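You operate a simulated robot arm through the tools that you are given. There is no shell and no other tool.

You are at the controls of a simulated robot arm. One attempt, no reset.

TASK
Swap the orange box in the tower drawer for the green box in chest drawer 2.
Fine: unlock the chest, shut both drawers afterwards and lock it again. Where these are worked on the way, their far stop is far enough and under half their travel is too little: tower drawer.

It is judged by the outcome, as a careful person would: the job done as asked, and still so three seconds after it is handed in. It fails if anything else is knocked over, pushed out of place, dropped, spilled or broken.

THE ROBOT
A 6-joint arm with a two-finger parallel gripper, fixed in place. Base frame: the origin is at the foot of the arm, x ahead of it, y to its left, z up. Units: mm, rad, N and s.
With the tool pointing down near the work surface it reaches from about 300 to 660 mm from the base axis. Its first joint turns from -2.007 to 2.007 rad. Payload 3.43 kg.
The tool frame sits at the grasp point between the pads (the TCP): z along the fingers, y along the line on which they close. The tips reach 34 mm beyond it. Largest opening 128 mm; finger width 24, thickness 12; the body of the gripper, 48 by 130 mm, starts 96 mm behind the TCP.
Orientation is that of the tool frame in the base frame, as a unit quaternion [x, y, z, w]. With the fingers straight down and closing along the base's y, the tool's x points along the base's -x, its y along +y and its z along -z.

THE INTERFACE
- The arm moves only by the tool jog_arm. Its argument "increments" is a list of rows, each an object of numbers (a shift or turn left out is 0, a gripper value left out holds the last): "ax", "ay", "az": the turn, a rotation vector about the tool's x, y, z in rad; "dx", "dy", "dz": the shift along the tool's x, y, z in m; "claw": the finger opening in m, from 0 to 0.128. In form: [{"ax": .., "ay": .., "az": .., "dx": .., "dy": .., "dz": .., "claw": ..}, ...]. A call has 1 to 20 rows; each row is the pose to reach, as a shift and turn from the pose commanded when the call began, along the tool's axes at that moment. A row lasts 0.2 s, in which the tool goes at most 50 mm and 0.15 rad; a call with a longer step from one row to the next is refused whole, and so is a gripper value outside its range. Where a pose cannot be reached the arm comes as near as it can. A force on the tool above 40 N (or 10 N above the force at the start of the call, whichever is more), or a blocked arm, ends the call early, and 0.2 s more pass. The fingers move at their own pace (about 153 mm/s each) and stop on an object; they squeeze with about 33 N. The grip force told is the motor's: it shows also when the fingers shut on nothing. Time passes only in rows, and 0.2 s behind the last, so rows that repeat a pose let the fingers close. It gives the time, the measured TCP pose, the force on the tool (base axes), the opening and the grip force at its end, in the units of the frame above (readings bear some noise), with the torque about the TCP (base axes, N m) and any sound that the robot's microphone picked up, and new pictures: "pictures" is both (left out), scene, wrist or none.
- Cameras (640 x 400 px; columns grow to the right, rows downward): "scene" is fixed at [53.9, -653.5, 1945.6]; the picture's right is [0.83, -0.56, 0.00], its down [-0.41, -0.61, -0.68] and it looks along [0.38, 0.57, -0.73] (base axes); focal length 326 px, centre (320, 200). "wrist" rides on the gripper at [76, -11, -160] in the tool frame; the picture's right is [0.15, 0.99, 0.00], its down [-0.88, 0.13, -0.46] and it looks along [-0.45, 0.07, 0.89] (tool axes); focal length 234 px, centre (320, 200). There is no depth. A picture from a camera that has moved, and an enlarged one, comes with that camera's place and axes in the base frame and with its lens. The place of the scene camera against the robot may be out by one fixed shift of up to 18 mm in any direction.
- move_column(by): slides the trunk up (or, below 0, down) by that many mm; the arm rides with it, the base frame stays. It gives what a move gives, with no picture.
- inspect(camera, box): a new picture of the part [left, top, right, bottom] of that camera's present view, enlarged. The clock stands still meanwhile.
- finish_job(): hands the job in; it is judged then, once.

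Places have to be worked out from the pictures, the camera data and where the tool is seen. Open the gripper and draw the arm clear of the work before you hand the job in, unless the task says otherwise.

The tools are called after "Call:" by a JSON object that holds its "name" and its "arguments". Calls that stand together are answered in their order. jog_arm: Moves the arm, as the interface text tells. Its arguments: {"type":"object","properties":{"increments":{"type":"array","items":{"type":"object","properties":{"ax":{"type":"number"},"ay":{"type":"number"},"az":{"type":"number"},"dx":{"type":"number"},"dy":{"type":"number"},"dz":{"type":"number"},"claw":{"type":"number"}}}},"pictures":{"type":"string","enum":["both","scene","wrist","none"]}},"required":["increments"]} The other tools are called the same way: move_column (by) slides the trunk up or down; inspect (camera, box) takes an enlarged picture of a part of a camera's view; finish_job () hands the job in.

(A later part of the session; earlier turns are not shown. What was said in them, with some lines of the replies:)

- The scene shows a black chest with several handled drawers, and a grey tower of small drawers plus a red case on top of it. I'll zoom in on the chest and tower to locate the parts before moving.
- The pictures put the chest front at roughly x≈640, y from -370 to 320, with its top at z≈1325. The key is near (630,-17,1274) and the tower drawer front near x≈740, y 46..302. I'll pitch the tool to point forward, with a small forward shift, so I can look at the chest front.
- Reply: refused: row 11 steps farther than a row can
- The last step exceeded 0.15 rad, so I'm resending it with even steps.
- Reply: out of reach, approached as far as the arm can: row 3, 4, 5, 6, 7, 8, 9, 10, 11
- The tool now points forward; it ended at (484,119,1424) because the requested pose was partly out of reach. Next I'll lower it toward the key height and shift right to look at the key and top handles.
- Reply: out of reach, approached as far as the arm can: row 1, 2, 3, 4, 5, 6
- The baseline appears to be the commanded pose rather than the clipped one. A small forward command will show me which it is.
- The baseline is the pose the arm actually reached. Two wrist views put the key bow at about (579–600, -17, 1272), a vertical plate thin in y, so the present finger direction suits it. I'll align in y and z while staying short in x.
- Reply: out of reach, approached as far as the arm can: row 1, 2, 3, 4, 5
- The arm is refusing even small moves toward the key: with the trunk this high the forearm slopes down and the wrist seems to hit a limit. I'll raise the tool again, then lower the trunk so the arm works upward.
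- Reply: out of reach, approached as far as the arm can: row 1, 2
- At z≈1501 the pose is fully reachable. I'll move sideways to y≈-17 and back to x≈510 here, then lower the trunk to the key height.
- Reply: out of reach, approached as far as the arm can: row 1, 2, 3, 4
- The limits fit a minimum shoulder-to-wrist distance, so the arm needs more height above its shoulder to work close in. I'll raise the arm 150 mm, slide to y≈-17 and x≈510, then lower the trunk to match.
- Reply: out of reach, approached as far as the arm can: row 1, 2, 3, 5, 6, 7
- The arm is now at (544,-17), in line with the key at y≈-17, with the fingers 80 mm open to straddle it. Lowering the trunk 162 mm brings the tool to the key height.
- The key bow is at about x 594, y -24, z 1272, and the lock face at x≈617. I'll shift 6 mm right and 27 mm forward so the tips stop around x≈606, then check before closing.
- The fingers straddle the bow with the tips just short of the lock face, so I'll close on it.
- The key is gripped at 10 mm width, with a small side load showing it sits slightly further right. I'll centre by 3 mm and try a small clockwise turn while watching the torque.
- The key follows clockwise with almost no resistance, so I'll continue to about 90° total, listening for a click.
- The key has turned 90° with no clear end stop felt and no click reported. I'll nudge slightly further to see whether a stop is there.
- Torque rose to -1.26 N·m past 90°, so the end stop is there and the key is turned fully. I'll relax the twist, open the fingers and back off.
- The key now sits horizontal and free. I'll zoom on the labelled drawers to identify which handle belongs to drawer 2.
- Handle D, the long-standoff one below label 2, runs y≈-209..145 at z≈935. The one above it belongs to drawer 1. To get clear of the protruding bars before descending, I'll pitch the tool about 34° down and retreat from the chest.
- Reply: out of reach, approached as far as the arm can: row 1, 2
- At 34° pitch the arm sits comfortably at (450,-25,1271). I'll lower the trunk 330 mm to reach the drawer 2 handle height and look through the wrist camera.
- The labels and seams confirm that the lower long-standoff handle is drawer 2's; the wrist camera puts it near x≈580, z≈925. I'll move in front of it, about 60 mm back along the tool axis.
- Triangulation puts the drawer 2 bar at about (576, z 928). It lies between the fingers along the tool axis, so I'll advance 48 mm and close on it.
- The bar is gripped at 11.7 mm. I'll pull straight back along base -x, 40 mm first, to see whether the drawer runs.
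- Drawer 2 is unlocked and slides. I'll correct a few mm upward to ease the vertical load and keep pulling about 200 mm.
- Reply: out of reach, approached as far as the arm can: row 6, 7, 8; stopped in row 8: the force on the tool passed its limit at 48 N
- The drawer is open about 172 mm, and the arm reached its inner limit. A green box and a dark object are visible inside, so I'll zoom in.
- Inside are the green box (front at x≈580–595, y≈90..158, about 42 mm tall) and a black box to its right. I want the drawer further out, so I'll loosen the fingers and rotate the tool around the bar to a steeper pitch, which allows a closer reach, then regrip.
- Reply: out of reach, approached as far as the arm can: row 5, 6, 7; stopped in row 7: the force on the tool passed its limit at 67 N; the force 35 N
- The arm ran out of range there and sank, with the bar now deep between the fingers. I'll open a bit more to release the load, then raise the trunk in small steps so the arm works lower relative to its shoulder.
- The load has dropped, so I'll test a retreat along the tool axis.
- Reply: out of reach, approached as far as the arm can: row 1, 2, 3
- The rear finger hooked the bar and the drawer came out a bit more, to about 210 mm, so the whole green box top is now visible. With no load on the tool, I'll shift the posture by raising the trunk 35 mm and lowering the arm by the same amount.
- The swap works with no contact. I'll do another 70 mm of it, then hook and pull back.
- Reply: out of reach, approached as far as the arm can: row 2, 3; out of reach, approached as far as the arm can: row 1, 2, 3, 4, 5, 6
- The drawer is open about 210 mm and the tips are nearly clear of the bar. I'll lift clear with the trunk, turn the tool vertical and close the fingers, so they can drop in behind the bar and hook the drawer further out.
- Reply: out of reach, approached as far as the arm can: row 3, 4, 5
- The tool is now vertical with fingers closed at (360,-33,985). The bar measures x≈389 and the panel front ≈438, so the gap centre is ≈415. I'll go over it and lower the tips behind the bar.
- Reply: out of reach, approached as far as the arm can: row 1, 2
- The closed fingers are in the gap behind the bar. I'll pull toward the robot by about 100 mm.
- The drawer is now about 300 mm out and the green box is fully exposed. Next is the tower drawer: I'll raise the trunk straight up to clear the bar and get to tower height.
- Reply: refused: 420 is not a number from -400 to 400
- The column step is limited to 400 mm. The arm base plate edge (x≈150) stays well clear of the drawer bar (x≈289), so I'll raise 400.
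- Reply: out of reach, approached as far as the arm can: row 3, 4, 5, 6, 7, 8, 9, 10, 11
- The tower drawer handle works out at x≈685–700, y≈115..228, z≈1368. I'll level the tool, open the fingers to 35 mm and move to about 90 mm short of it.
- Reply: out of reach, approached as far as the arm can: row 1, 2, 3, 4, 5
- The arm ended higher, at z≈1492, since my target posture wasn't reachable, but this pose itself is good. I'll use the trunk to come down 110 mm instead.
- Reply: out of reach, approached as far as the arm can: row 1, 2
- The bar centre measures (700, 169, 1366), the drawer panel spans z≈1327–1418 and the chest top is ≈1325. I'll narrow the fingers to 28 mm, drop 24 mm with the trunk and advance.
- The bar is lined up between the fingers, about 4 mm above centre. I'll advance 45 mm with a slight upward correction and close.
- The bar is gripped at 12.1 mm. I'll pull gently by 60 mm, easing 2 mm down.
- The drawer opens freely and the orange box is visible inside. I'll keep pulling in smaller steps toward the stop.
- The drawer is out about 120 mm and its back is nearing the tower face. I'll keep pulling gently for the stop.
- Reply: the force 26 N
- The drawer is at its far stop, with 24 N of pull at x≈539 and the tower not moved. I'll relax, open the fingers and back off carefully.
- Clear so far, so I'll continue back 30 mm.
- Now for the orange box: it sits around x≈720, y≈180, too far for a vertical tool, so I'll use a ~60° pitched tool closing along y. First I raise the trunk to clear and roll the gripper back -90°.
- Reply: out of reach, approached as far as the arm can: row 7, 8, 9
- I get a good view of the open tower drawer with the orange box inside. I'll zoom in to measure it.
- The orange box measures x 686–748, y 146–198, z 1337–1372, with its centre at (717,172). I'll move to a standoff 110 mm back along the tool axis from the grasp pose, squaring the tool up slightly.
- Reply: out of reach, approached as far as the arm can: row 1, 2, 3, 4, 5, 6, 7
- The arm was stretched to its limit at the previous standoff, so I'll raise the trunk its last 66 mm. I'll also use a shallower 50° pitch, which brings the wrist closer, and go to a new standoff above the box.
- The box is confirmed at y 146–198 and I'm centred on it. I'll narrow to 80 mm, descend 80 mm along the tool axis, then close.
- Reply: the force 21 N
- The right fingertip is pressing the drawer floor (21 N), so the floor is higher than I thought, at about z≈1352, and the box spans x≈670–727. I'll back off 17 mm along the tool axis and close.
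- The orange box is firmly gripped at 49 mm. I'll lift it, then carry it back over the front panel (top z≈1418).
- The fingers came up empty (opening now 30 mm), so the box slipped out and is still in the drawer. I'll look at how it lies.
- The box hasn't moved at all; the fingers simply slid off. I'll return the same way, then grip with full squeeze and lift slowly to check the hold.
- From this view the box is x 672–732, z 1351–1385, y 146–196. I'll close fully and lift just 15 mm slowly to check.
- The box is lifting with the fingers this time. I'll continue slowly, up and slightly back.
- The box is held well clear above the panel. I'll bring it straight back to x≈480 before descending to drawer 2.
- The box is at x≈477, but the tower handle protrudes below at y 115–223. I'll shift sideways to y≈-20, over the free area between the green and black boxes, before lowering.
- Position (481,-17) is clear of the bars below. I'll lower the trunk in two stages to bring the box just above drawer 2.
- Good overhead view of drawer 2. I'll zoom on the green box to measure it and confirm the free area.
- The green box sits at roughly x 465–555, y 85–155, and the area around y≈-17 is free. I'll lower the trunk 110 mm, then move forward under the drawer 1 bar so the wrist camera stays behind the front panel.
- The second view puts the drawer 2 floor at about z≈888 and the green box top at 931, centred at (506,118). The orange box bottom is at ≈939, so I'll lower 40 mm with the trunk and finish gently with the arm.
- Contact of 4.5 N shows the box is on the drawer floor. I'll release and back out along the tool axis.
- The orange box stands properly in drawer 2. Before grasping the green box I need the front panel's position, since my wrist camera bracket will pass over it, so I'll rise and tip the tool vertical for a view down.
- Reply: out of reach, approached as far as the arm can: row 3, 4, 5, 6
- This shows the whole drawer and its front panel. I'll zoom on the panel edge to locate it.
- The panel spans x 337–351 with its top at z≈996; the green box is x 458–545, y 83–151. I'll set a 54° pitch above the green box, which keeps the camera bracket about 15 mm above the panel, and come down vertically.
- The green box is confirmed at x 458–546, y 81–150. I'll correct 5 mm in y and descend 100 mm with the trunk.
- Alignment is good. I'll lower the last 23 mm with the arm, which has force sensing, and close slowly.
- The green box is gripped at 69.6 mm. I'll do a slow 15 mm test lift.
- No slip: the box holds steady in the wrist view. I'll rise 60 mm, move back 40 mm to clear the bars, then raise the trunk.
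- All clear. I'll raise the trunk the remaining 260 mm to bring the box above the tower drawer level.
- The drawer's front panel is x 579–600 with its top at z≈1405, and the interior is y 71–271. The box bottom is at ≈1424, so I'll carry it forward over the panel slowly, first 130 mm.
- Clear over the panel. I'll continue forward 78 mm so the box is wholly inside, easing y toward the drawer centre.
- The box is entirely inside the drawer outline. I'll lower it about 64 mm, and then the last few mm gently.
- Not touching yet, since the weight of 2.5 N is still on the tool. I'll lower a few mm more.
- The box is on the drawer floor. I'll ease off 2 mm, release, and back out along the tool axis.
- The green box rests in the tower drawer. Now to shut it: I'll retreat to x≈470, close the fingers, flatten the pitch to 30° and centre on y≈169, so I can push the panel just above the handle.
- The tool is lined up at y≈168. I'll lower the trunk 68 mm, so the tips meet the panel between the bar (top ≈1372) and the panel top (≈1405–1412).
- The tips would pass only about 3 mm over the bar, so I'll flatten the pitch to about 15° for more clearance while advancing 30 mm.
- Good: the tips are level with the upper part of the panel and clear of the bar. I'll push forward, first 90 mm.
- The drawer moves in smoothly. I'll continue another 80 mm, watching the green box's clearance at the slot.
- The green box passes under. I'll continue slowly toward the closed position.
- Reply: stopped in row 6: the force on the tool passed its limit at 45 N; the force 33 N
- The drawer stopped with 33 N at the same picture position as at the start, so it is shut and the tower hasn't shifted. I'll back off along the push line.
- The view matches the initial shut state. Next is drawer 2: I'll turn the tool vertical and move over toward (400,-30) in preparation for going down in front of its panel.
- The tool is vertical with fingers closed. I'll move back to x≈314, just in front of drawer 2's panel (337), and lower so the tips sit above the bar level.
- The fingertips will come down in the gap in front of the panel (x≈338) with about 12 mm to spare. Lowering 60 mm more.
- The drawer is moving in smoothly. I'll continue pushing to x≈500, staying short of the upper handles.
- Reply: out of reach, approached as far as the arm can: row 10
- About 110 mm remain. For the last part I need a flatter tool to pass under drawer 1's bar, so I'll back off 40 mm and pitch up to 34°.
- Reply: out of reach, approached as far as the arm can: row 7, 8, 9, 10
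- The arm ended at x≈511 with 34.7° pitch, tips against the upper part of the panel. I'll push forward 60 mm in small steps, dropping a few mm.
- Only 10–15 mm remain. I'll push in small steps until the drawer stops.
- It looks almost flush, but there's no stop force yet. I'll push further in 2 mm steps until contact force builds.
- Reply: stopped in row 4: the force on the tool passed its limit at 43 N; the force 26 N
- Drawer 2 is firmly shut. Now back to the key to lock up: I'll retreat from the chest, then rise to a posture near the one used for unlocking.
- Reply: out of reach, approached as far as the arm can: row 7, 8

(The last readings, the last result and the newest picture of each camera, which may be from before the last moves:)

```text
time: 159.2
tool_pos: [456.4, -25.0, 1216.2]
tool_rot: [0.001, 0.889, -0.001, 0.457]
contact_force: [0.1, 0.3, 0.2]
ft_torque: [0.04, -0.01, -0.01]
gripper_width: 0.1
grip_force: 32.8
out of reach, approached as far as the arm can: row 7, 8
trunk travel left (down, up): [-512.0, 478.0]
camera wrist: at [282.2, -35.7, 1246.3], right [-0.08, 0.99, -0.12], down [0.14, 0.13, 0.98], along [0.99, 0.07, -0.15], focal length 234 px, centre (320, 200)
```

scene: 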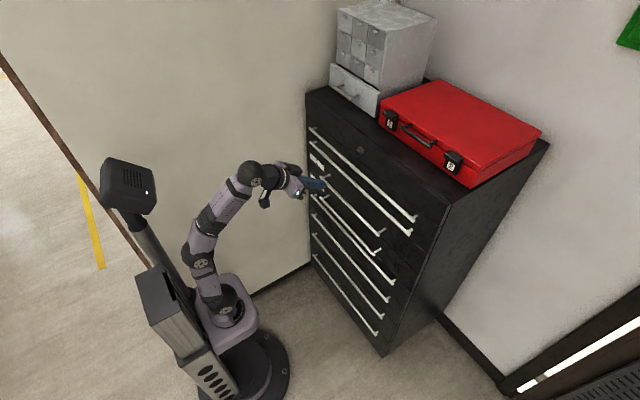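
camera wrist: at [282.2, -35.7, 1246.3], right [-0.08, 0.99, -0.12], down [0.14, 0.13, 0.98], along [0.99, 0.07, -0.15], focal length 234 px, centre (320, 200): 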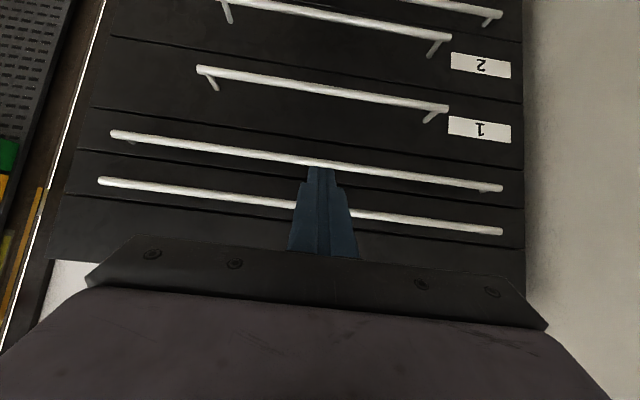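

All drawers look flush. I'll raise the trunk 56 mm and roll the gripper +90°, so the fingers can close vertically on the now-horizontal key bow.

Call:
{"name": "move_column", "arguments": {"by": 56}}

Call:
{"name": "jog_arm", "arguments": {"increments": [{"az": 0.131}, {"az": 0.262}, {"az": 0.393}, {"az": 0.524}, {"az": 0.655}, {"az": 0.786}, {"az": 0.917}, {"az": 1.048}, {"az": 1.179}, {"az": 1.31}, {"az": 1.441}, {"az": 1.571, "claw": 0.05}, {"az": 1.571, "claw": 0.05}], "pictures": "wrist"}}

```text
time: 160.2
tool_pos: [456.8, -25.0, 1271.4]
tool_rot: [0.001, 0.889, 0.0, 0.458]
contact_force: [-0.2, 0.2, 0.0]
ft_torque: [0.01, -0.03, 0.02]
gripper_width: 0.0
grip_force: 32.9
trunk travel left (down, up): [-568.0, 422.0]
```

```text
time: 163.0
tool_pos: [457.3, -24.5, 1270.1]
tool_rot: [0.63, 0.628, 0.324, 0.323]
contact_force: [0.2, 1.1, -0.4]
ft_torque: [-0.02, -0.01, -0.03]
gripper_width: 50.0
grip_force: 0.1
trunk travel left (down, up): [-568.0, 422.0]
camera wrist: at [319.6, 51.1, 1354.6], right [0.57, 0.14, 0.81], down [-0.3, -0.88, 0.37], along [0.76, -0.45, -0.46], focal length 234 px, centre (320, 200)
```

wrist: 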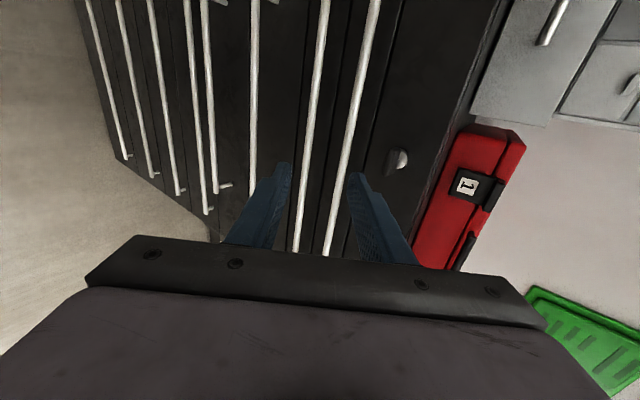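

Now I'll level the tool and move in to x≈545 in line with the key.

Call:
{"name": "jog_arm", "arguments": {"increments": [{"ax": -0.13, "dz": 0.018, "dy": 0.0137}, {"ax": -0.26, "dz": 0.036, "dy": 0.0274}, {"ax": -0.39, "dz": 0.054, "dy": 0.0412}, {"ax": -0.52, "dz": 0.066, "dy": 0.05}, {"ax": -0.629, "dz": 0.07, "dy": 0.0534}, {"ax": -0.629, "dz": 0.07, "dy": 0.0534}], "pictures": "wrist"}}

Call:
{"name": "inspect", "arguments": {"camera": "wrist", "box": [240, 110, 400, 210]}}

Call:
{"name": "inspect", "arguments": {"camera": "scene", "box": [320, 120, 400, 170]}}

```text
time: 164.4
tool_pos: [543.8, -24.4, 1273.6]
tool_rot: [0.497, 0.497, 0.502, 0.503]
contact_force: [-0.7, -0.2, -0.7]
ft_torque: [-0.01, 0.02, -0.03]
gripper_width: 50.2
grip_force: 0.0
trunk travel left (down, up): [-568.0, 422.0]
camera wrist: at [384.3, 51.4, 1261.6], right [-0.01, 0.15, 0.99], down [-0.46, -0.88, 0.13], along [0.89, -0.45, 0.08], focal length 234 px, centre (320, 200)
```

wrist: 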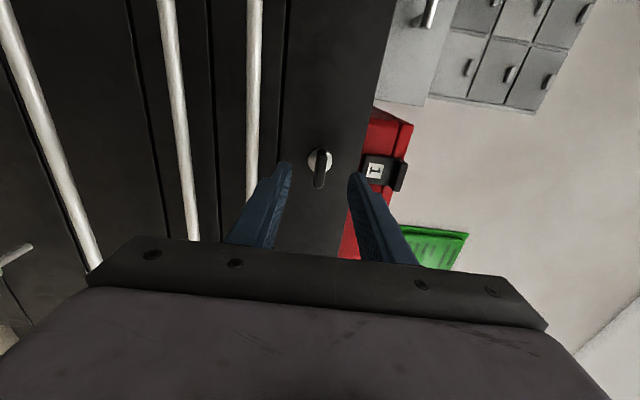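

```text
4.00 times, centred on (320, 160) of wrist
camera zoom: at [384.3, 51.4, 1261.6], right [-0.01, 0.15, 0.99], down [-0.46, -0.88, 0.13], along [0.89, -0.45, 0.08], focal length 937 px, centre (320, 360)
```

zoom: 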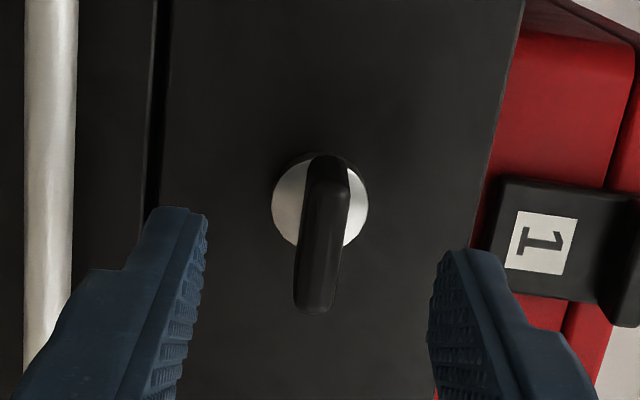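

```text
8.00 times, centred on (360, 145) of scene
camera zoom: at [53.9, -653.5, 1945.6], right [0.83, -0.56, 0.0], down [-0.41, -0.61, -0.68], along [0.38, 0.57, -0.73], focal length 2606 px, centre (0, 640)
```

zoom: 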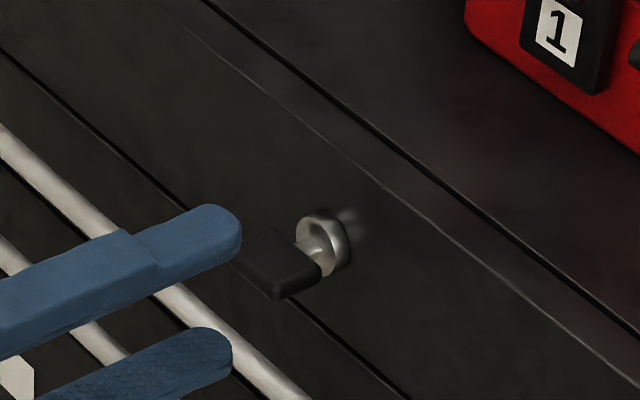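

The key is centred between the fingers. I'll advance 26 mm and close on the bow.

Call:
{"name": "jog_arm", "arguments": {"increments": [{"dz": 0.013, "claw": 0.04}, {"dz": 0.026, "claw": 0.04}, {"dz": 0.026, "claw": 0.02}, {"dz": 0.026, "claw": 0.0}, {"dz": 0.026, "claw": 0.0}, {"dz": 0.026, "claw": 0.0}], "pictures": "none"}}

Call:
{"name": "inspect", "arguments": {"camera": "scene", "box": [320, 120, 400, 170]}}

```text
time: 165.8
tool_pos: [569.2, -24.7, 1274.5]
tool_rot: [0.497, 0.498, 0.502, 0.503]
contact_force: [1.8, -0.1, 3.5]
ft_torque: [-0.03, 0.64, -0.09]
gripper_width: 9.9
grip_force: 43.6
trunk travel left (down, up): [-568.0, 422.0]
```

```text
8.00 times, centred on (360, 145) of scene
camera zoom: at [53.9, -653.5, 1945.6], right [0.83, -0.56, 0.0], down [-0.41, -0.61, -0.68], along [0.38, 0.57, -0.73], focal length 2606 px, centre (0, 640)
```

zoom: 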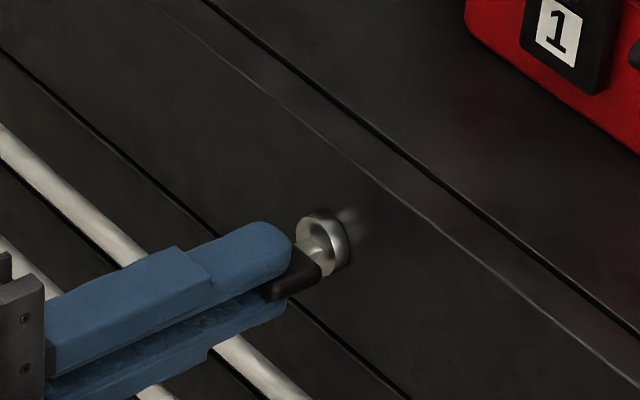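

The key is gripped at 9.9 mm. I'll turn it back counter-clockwise by 90°, in steps.

Call:
{"name": "jog_arm", "arguments": {"increments": [{"az": -0.1}, {"az": -0.22}, {"az": -0.34}, {"az": -0.46}, {"az": -0.58}, {"az": -0.7}, {"az": -0.82}, {"az": -0.94}, {"az": -1.06}, {"az": -1.18}, {"az": -1.3}, {"az": -1.42}, {"az": -1.54}, {"az": -1.58}], "pictures": "none"}}

Call:
{"name": "inspect", "arguments": {"camera": "scene", "box": [320, 120, 400, 170]}}

```text
time: 168.8
tool_pos: [569.2, -25.8, 1275.1]
tool_rot: [-0.003, 0.704, -0.003, 0.71]
contact_force: [-2.0, 4.3, 5.7]
ft_torque: [0.77, 0.36, 0.52]
gripper_width: 9.8
grip_force: 43.5
trunk travel left (down, up): [-568.0, 422.0]
```

```text
8.00 times, centred on (360, 145) of scene
camera zoom: at [53.9, -653.5, 1945.6], right [0.83, -0.56, 0.0], down [-0.41, -0.61, -0.68], along [0.38, 0.57, -0.73], focal length 2606 px, centre (0, 640)
```

zoom: 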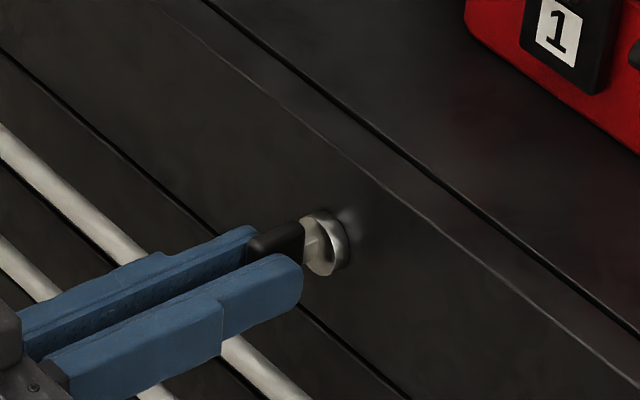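

Torque of 0.77 N·m shows the stop is reached and the key is vertical again. I'll release and back off.

Call:
{"name": "jog_arm", "arguments": {"increments": [{"az": -0.03}, {"az": -0.03}, {"az": 0.0, "claw": 0.02}, {"az": 0.0, "claw": 0.05}, {"claw": 0.06}, {"dz": -0.013, "claw": 0.06}, {"dz": -0.027, "claw": 0.06}], "pictures": "both"}}

Call:
{"name": "inspect", "arguments": {"camera": "scene", "box": [320, 120, 400, 170]}}

```text
time: 170.4
tool_pos: [544.7, -24.8, 1274.3]
tool_rot: [-0.003, 0.704, -0.003, 0.71]
contact_force: [0.0, -0.8, -0.2]
ft_torque: [0.0, 0.01, -0.02]
gripper_width: 59.9
grip_force: 0.1
trunk travel left (down, up): [-568.0, 422.0]
camera wrist: at [384.7, -35.6, 1197.4], right [0.0, 0.99, -0.16], down [-0.46, 0.14, 0.88], along [0.89, 0.07, 0.46], focal length 234 px, centre (320, 200)
```

scene: 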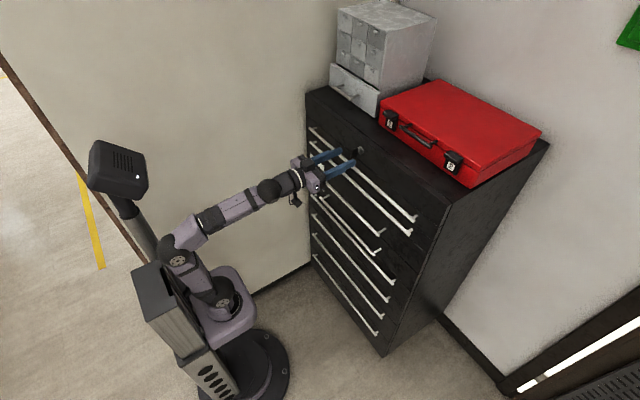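
wrist: 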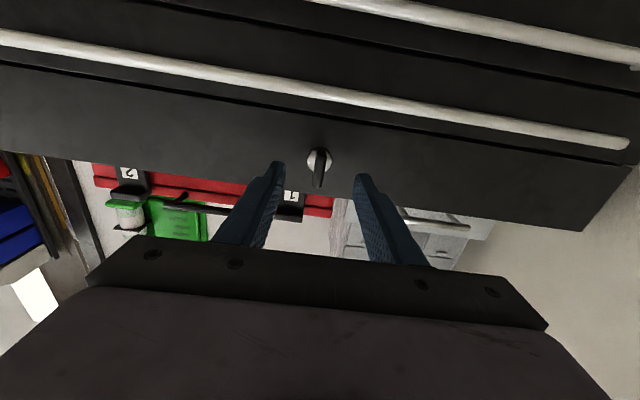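

```text
8.00 times, centred on (360, 145) of scene
camera zoom: at [53.9, -653.5, 1945.6], right [0.83, -0.56, 0.0], down [-0.41, -0.61, -0.68], along [0.38, 0.57, -0.73], focal length 2606 px, centre (0, 640)
```

zoom: 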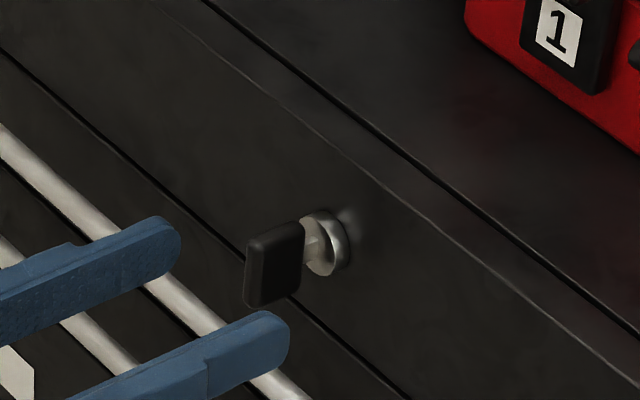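

The key stands vertical, as at the start. I'll draw the arm clear by pitching down and retreating, then verify everything.

Call:
{"name": "jog_arm", "arguments": {"increments": [{"ay": 0.1, "dz": -0.015}, {"ay": 0.2, "dz": -0.03}, {"ay": 0.3, "dz": -0.045}, {"ay": 0.4, "dz": -0.06}, {"ay": 0.5, "dz": -0.08}, {"ay": 0.6, "dz": -0.1}, {"ay": 0.7, "dz": -0.12, "claw": 0.1}, {"ay": 0.8, "dz": -0.14, "claw": 0.128}, {"ay": 0.8, "dz": -0.14, "claw": 0.128}], "pictures": "both"}}

Call:
{"name": "inspect", "arguments": {"camera": "scene", "box": [290, 0, 450, 100]}}

Call:
{"name": "inspect", "arguments": {"camera": "scene", "box": [280, 90, 460, 270]}}

```text
time: 172.4
tool_pos: [404.8, -25.6, 1272.6]
tool_rot: [-0.001, 0.925, -0.004, 0.38]
contact_force: [-0.5, -0.3, -1.0]
ft_torque: [0.0, -0.04, -0.03]
gripper_width: 127.7
grip_force: 0.0
out of reach, approached as far as the arm can: row 1, 2
trunk travel left (down, up): [-568.0, 422.0]
camera wrist: at [239.2, -36.2, 1332.8], right [-0.1, 0.99, -0.11], down [0.31, 0.14, 0.94], along [0.95, 0.06, -0.32], focal length 234 px, centre (320, 200)
```

scene: 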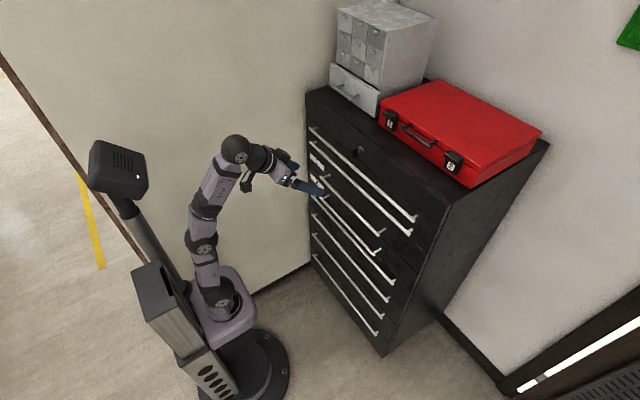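
wrist: 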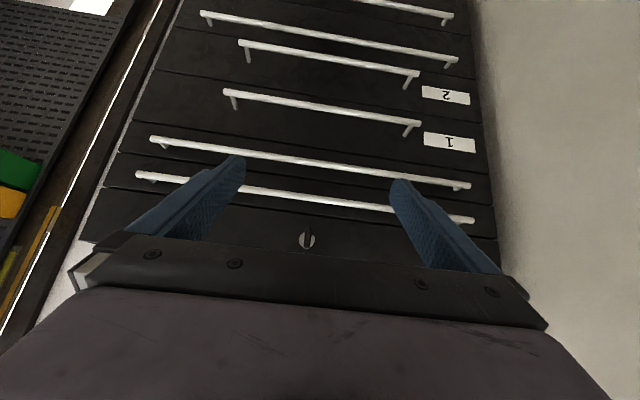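

```text
4.00 times, centred on (370, 50) of scene
camera zoom: at [53.9, -653.5, 1945.6], right [0.83, -0.56, 0.0], down [-0.41, -0.61, -0.68], along [0.38, 0.57, -0.73], focal length 1303 px, centre (120, 800)
```

zoom: 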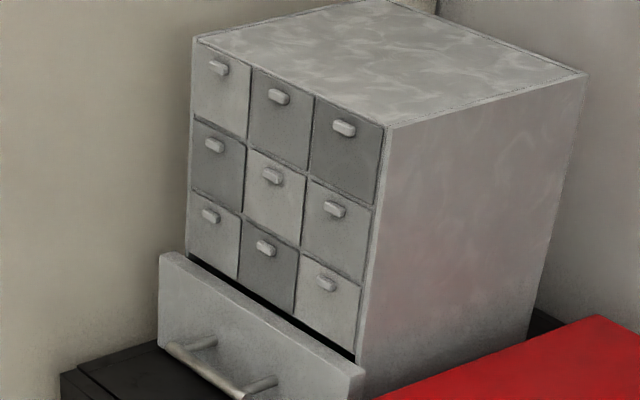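

```text
2.22 times, centred on (370, 180) of scene
camera zoom: at [53.9, -653.5, 1945.6], right [0.83, -0.56, 0.0], down [-0.41, -0.61, -0.68], along [0.38, 0.57, -0.73], focal length 724 px, centre (209, 244)
```

zoom: 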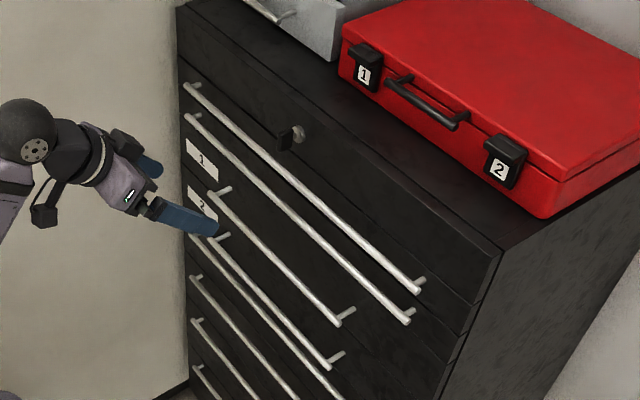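

Everything checks out: the tower drawer and drawer 2 are back at their shut stops, the key is in the locked position, and nothing else has shifted. The gripper is open and the arm is clear, so I'm handing the job in.

Call:
{"name": "finish_job", "arguments": {}}

```text
The job is handed in.
```

I swapped the two boxes: the green box is now in the tower drawer, and the orange box is in chest drawer 2. I've handed the job in.

- **Chest lock:** I turned the key 90° to its stop to unlock. At the end I turned it back to its stop, so it stands vertical as it did at the start. I didn't pull a drawer afterwards to test the lock.
- **Drawers:** The tower drawer was pulled out to its far stop for the swap. I pushed both drawers in until they stopped firmly, and the tower looks unmoved in the pictures.
- **Missed grip:** On the first try to lift the orange box, the fingers slid off and the box stayed where it was in the drawer. The second try held.

The black box in drawer 2 was not touched, though it rode along as the drawer opened and closed. I saw nothing else knocked over or moved.
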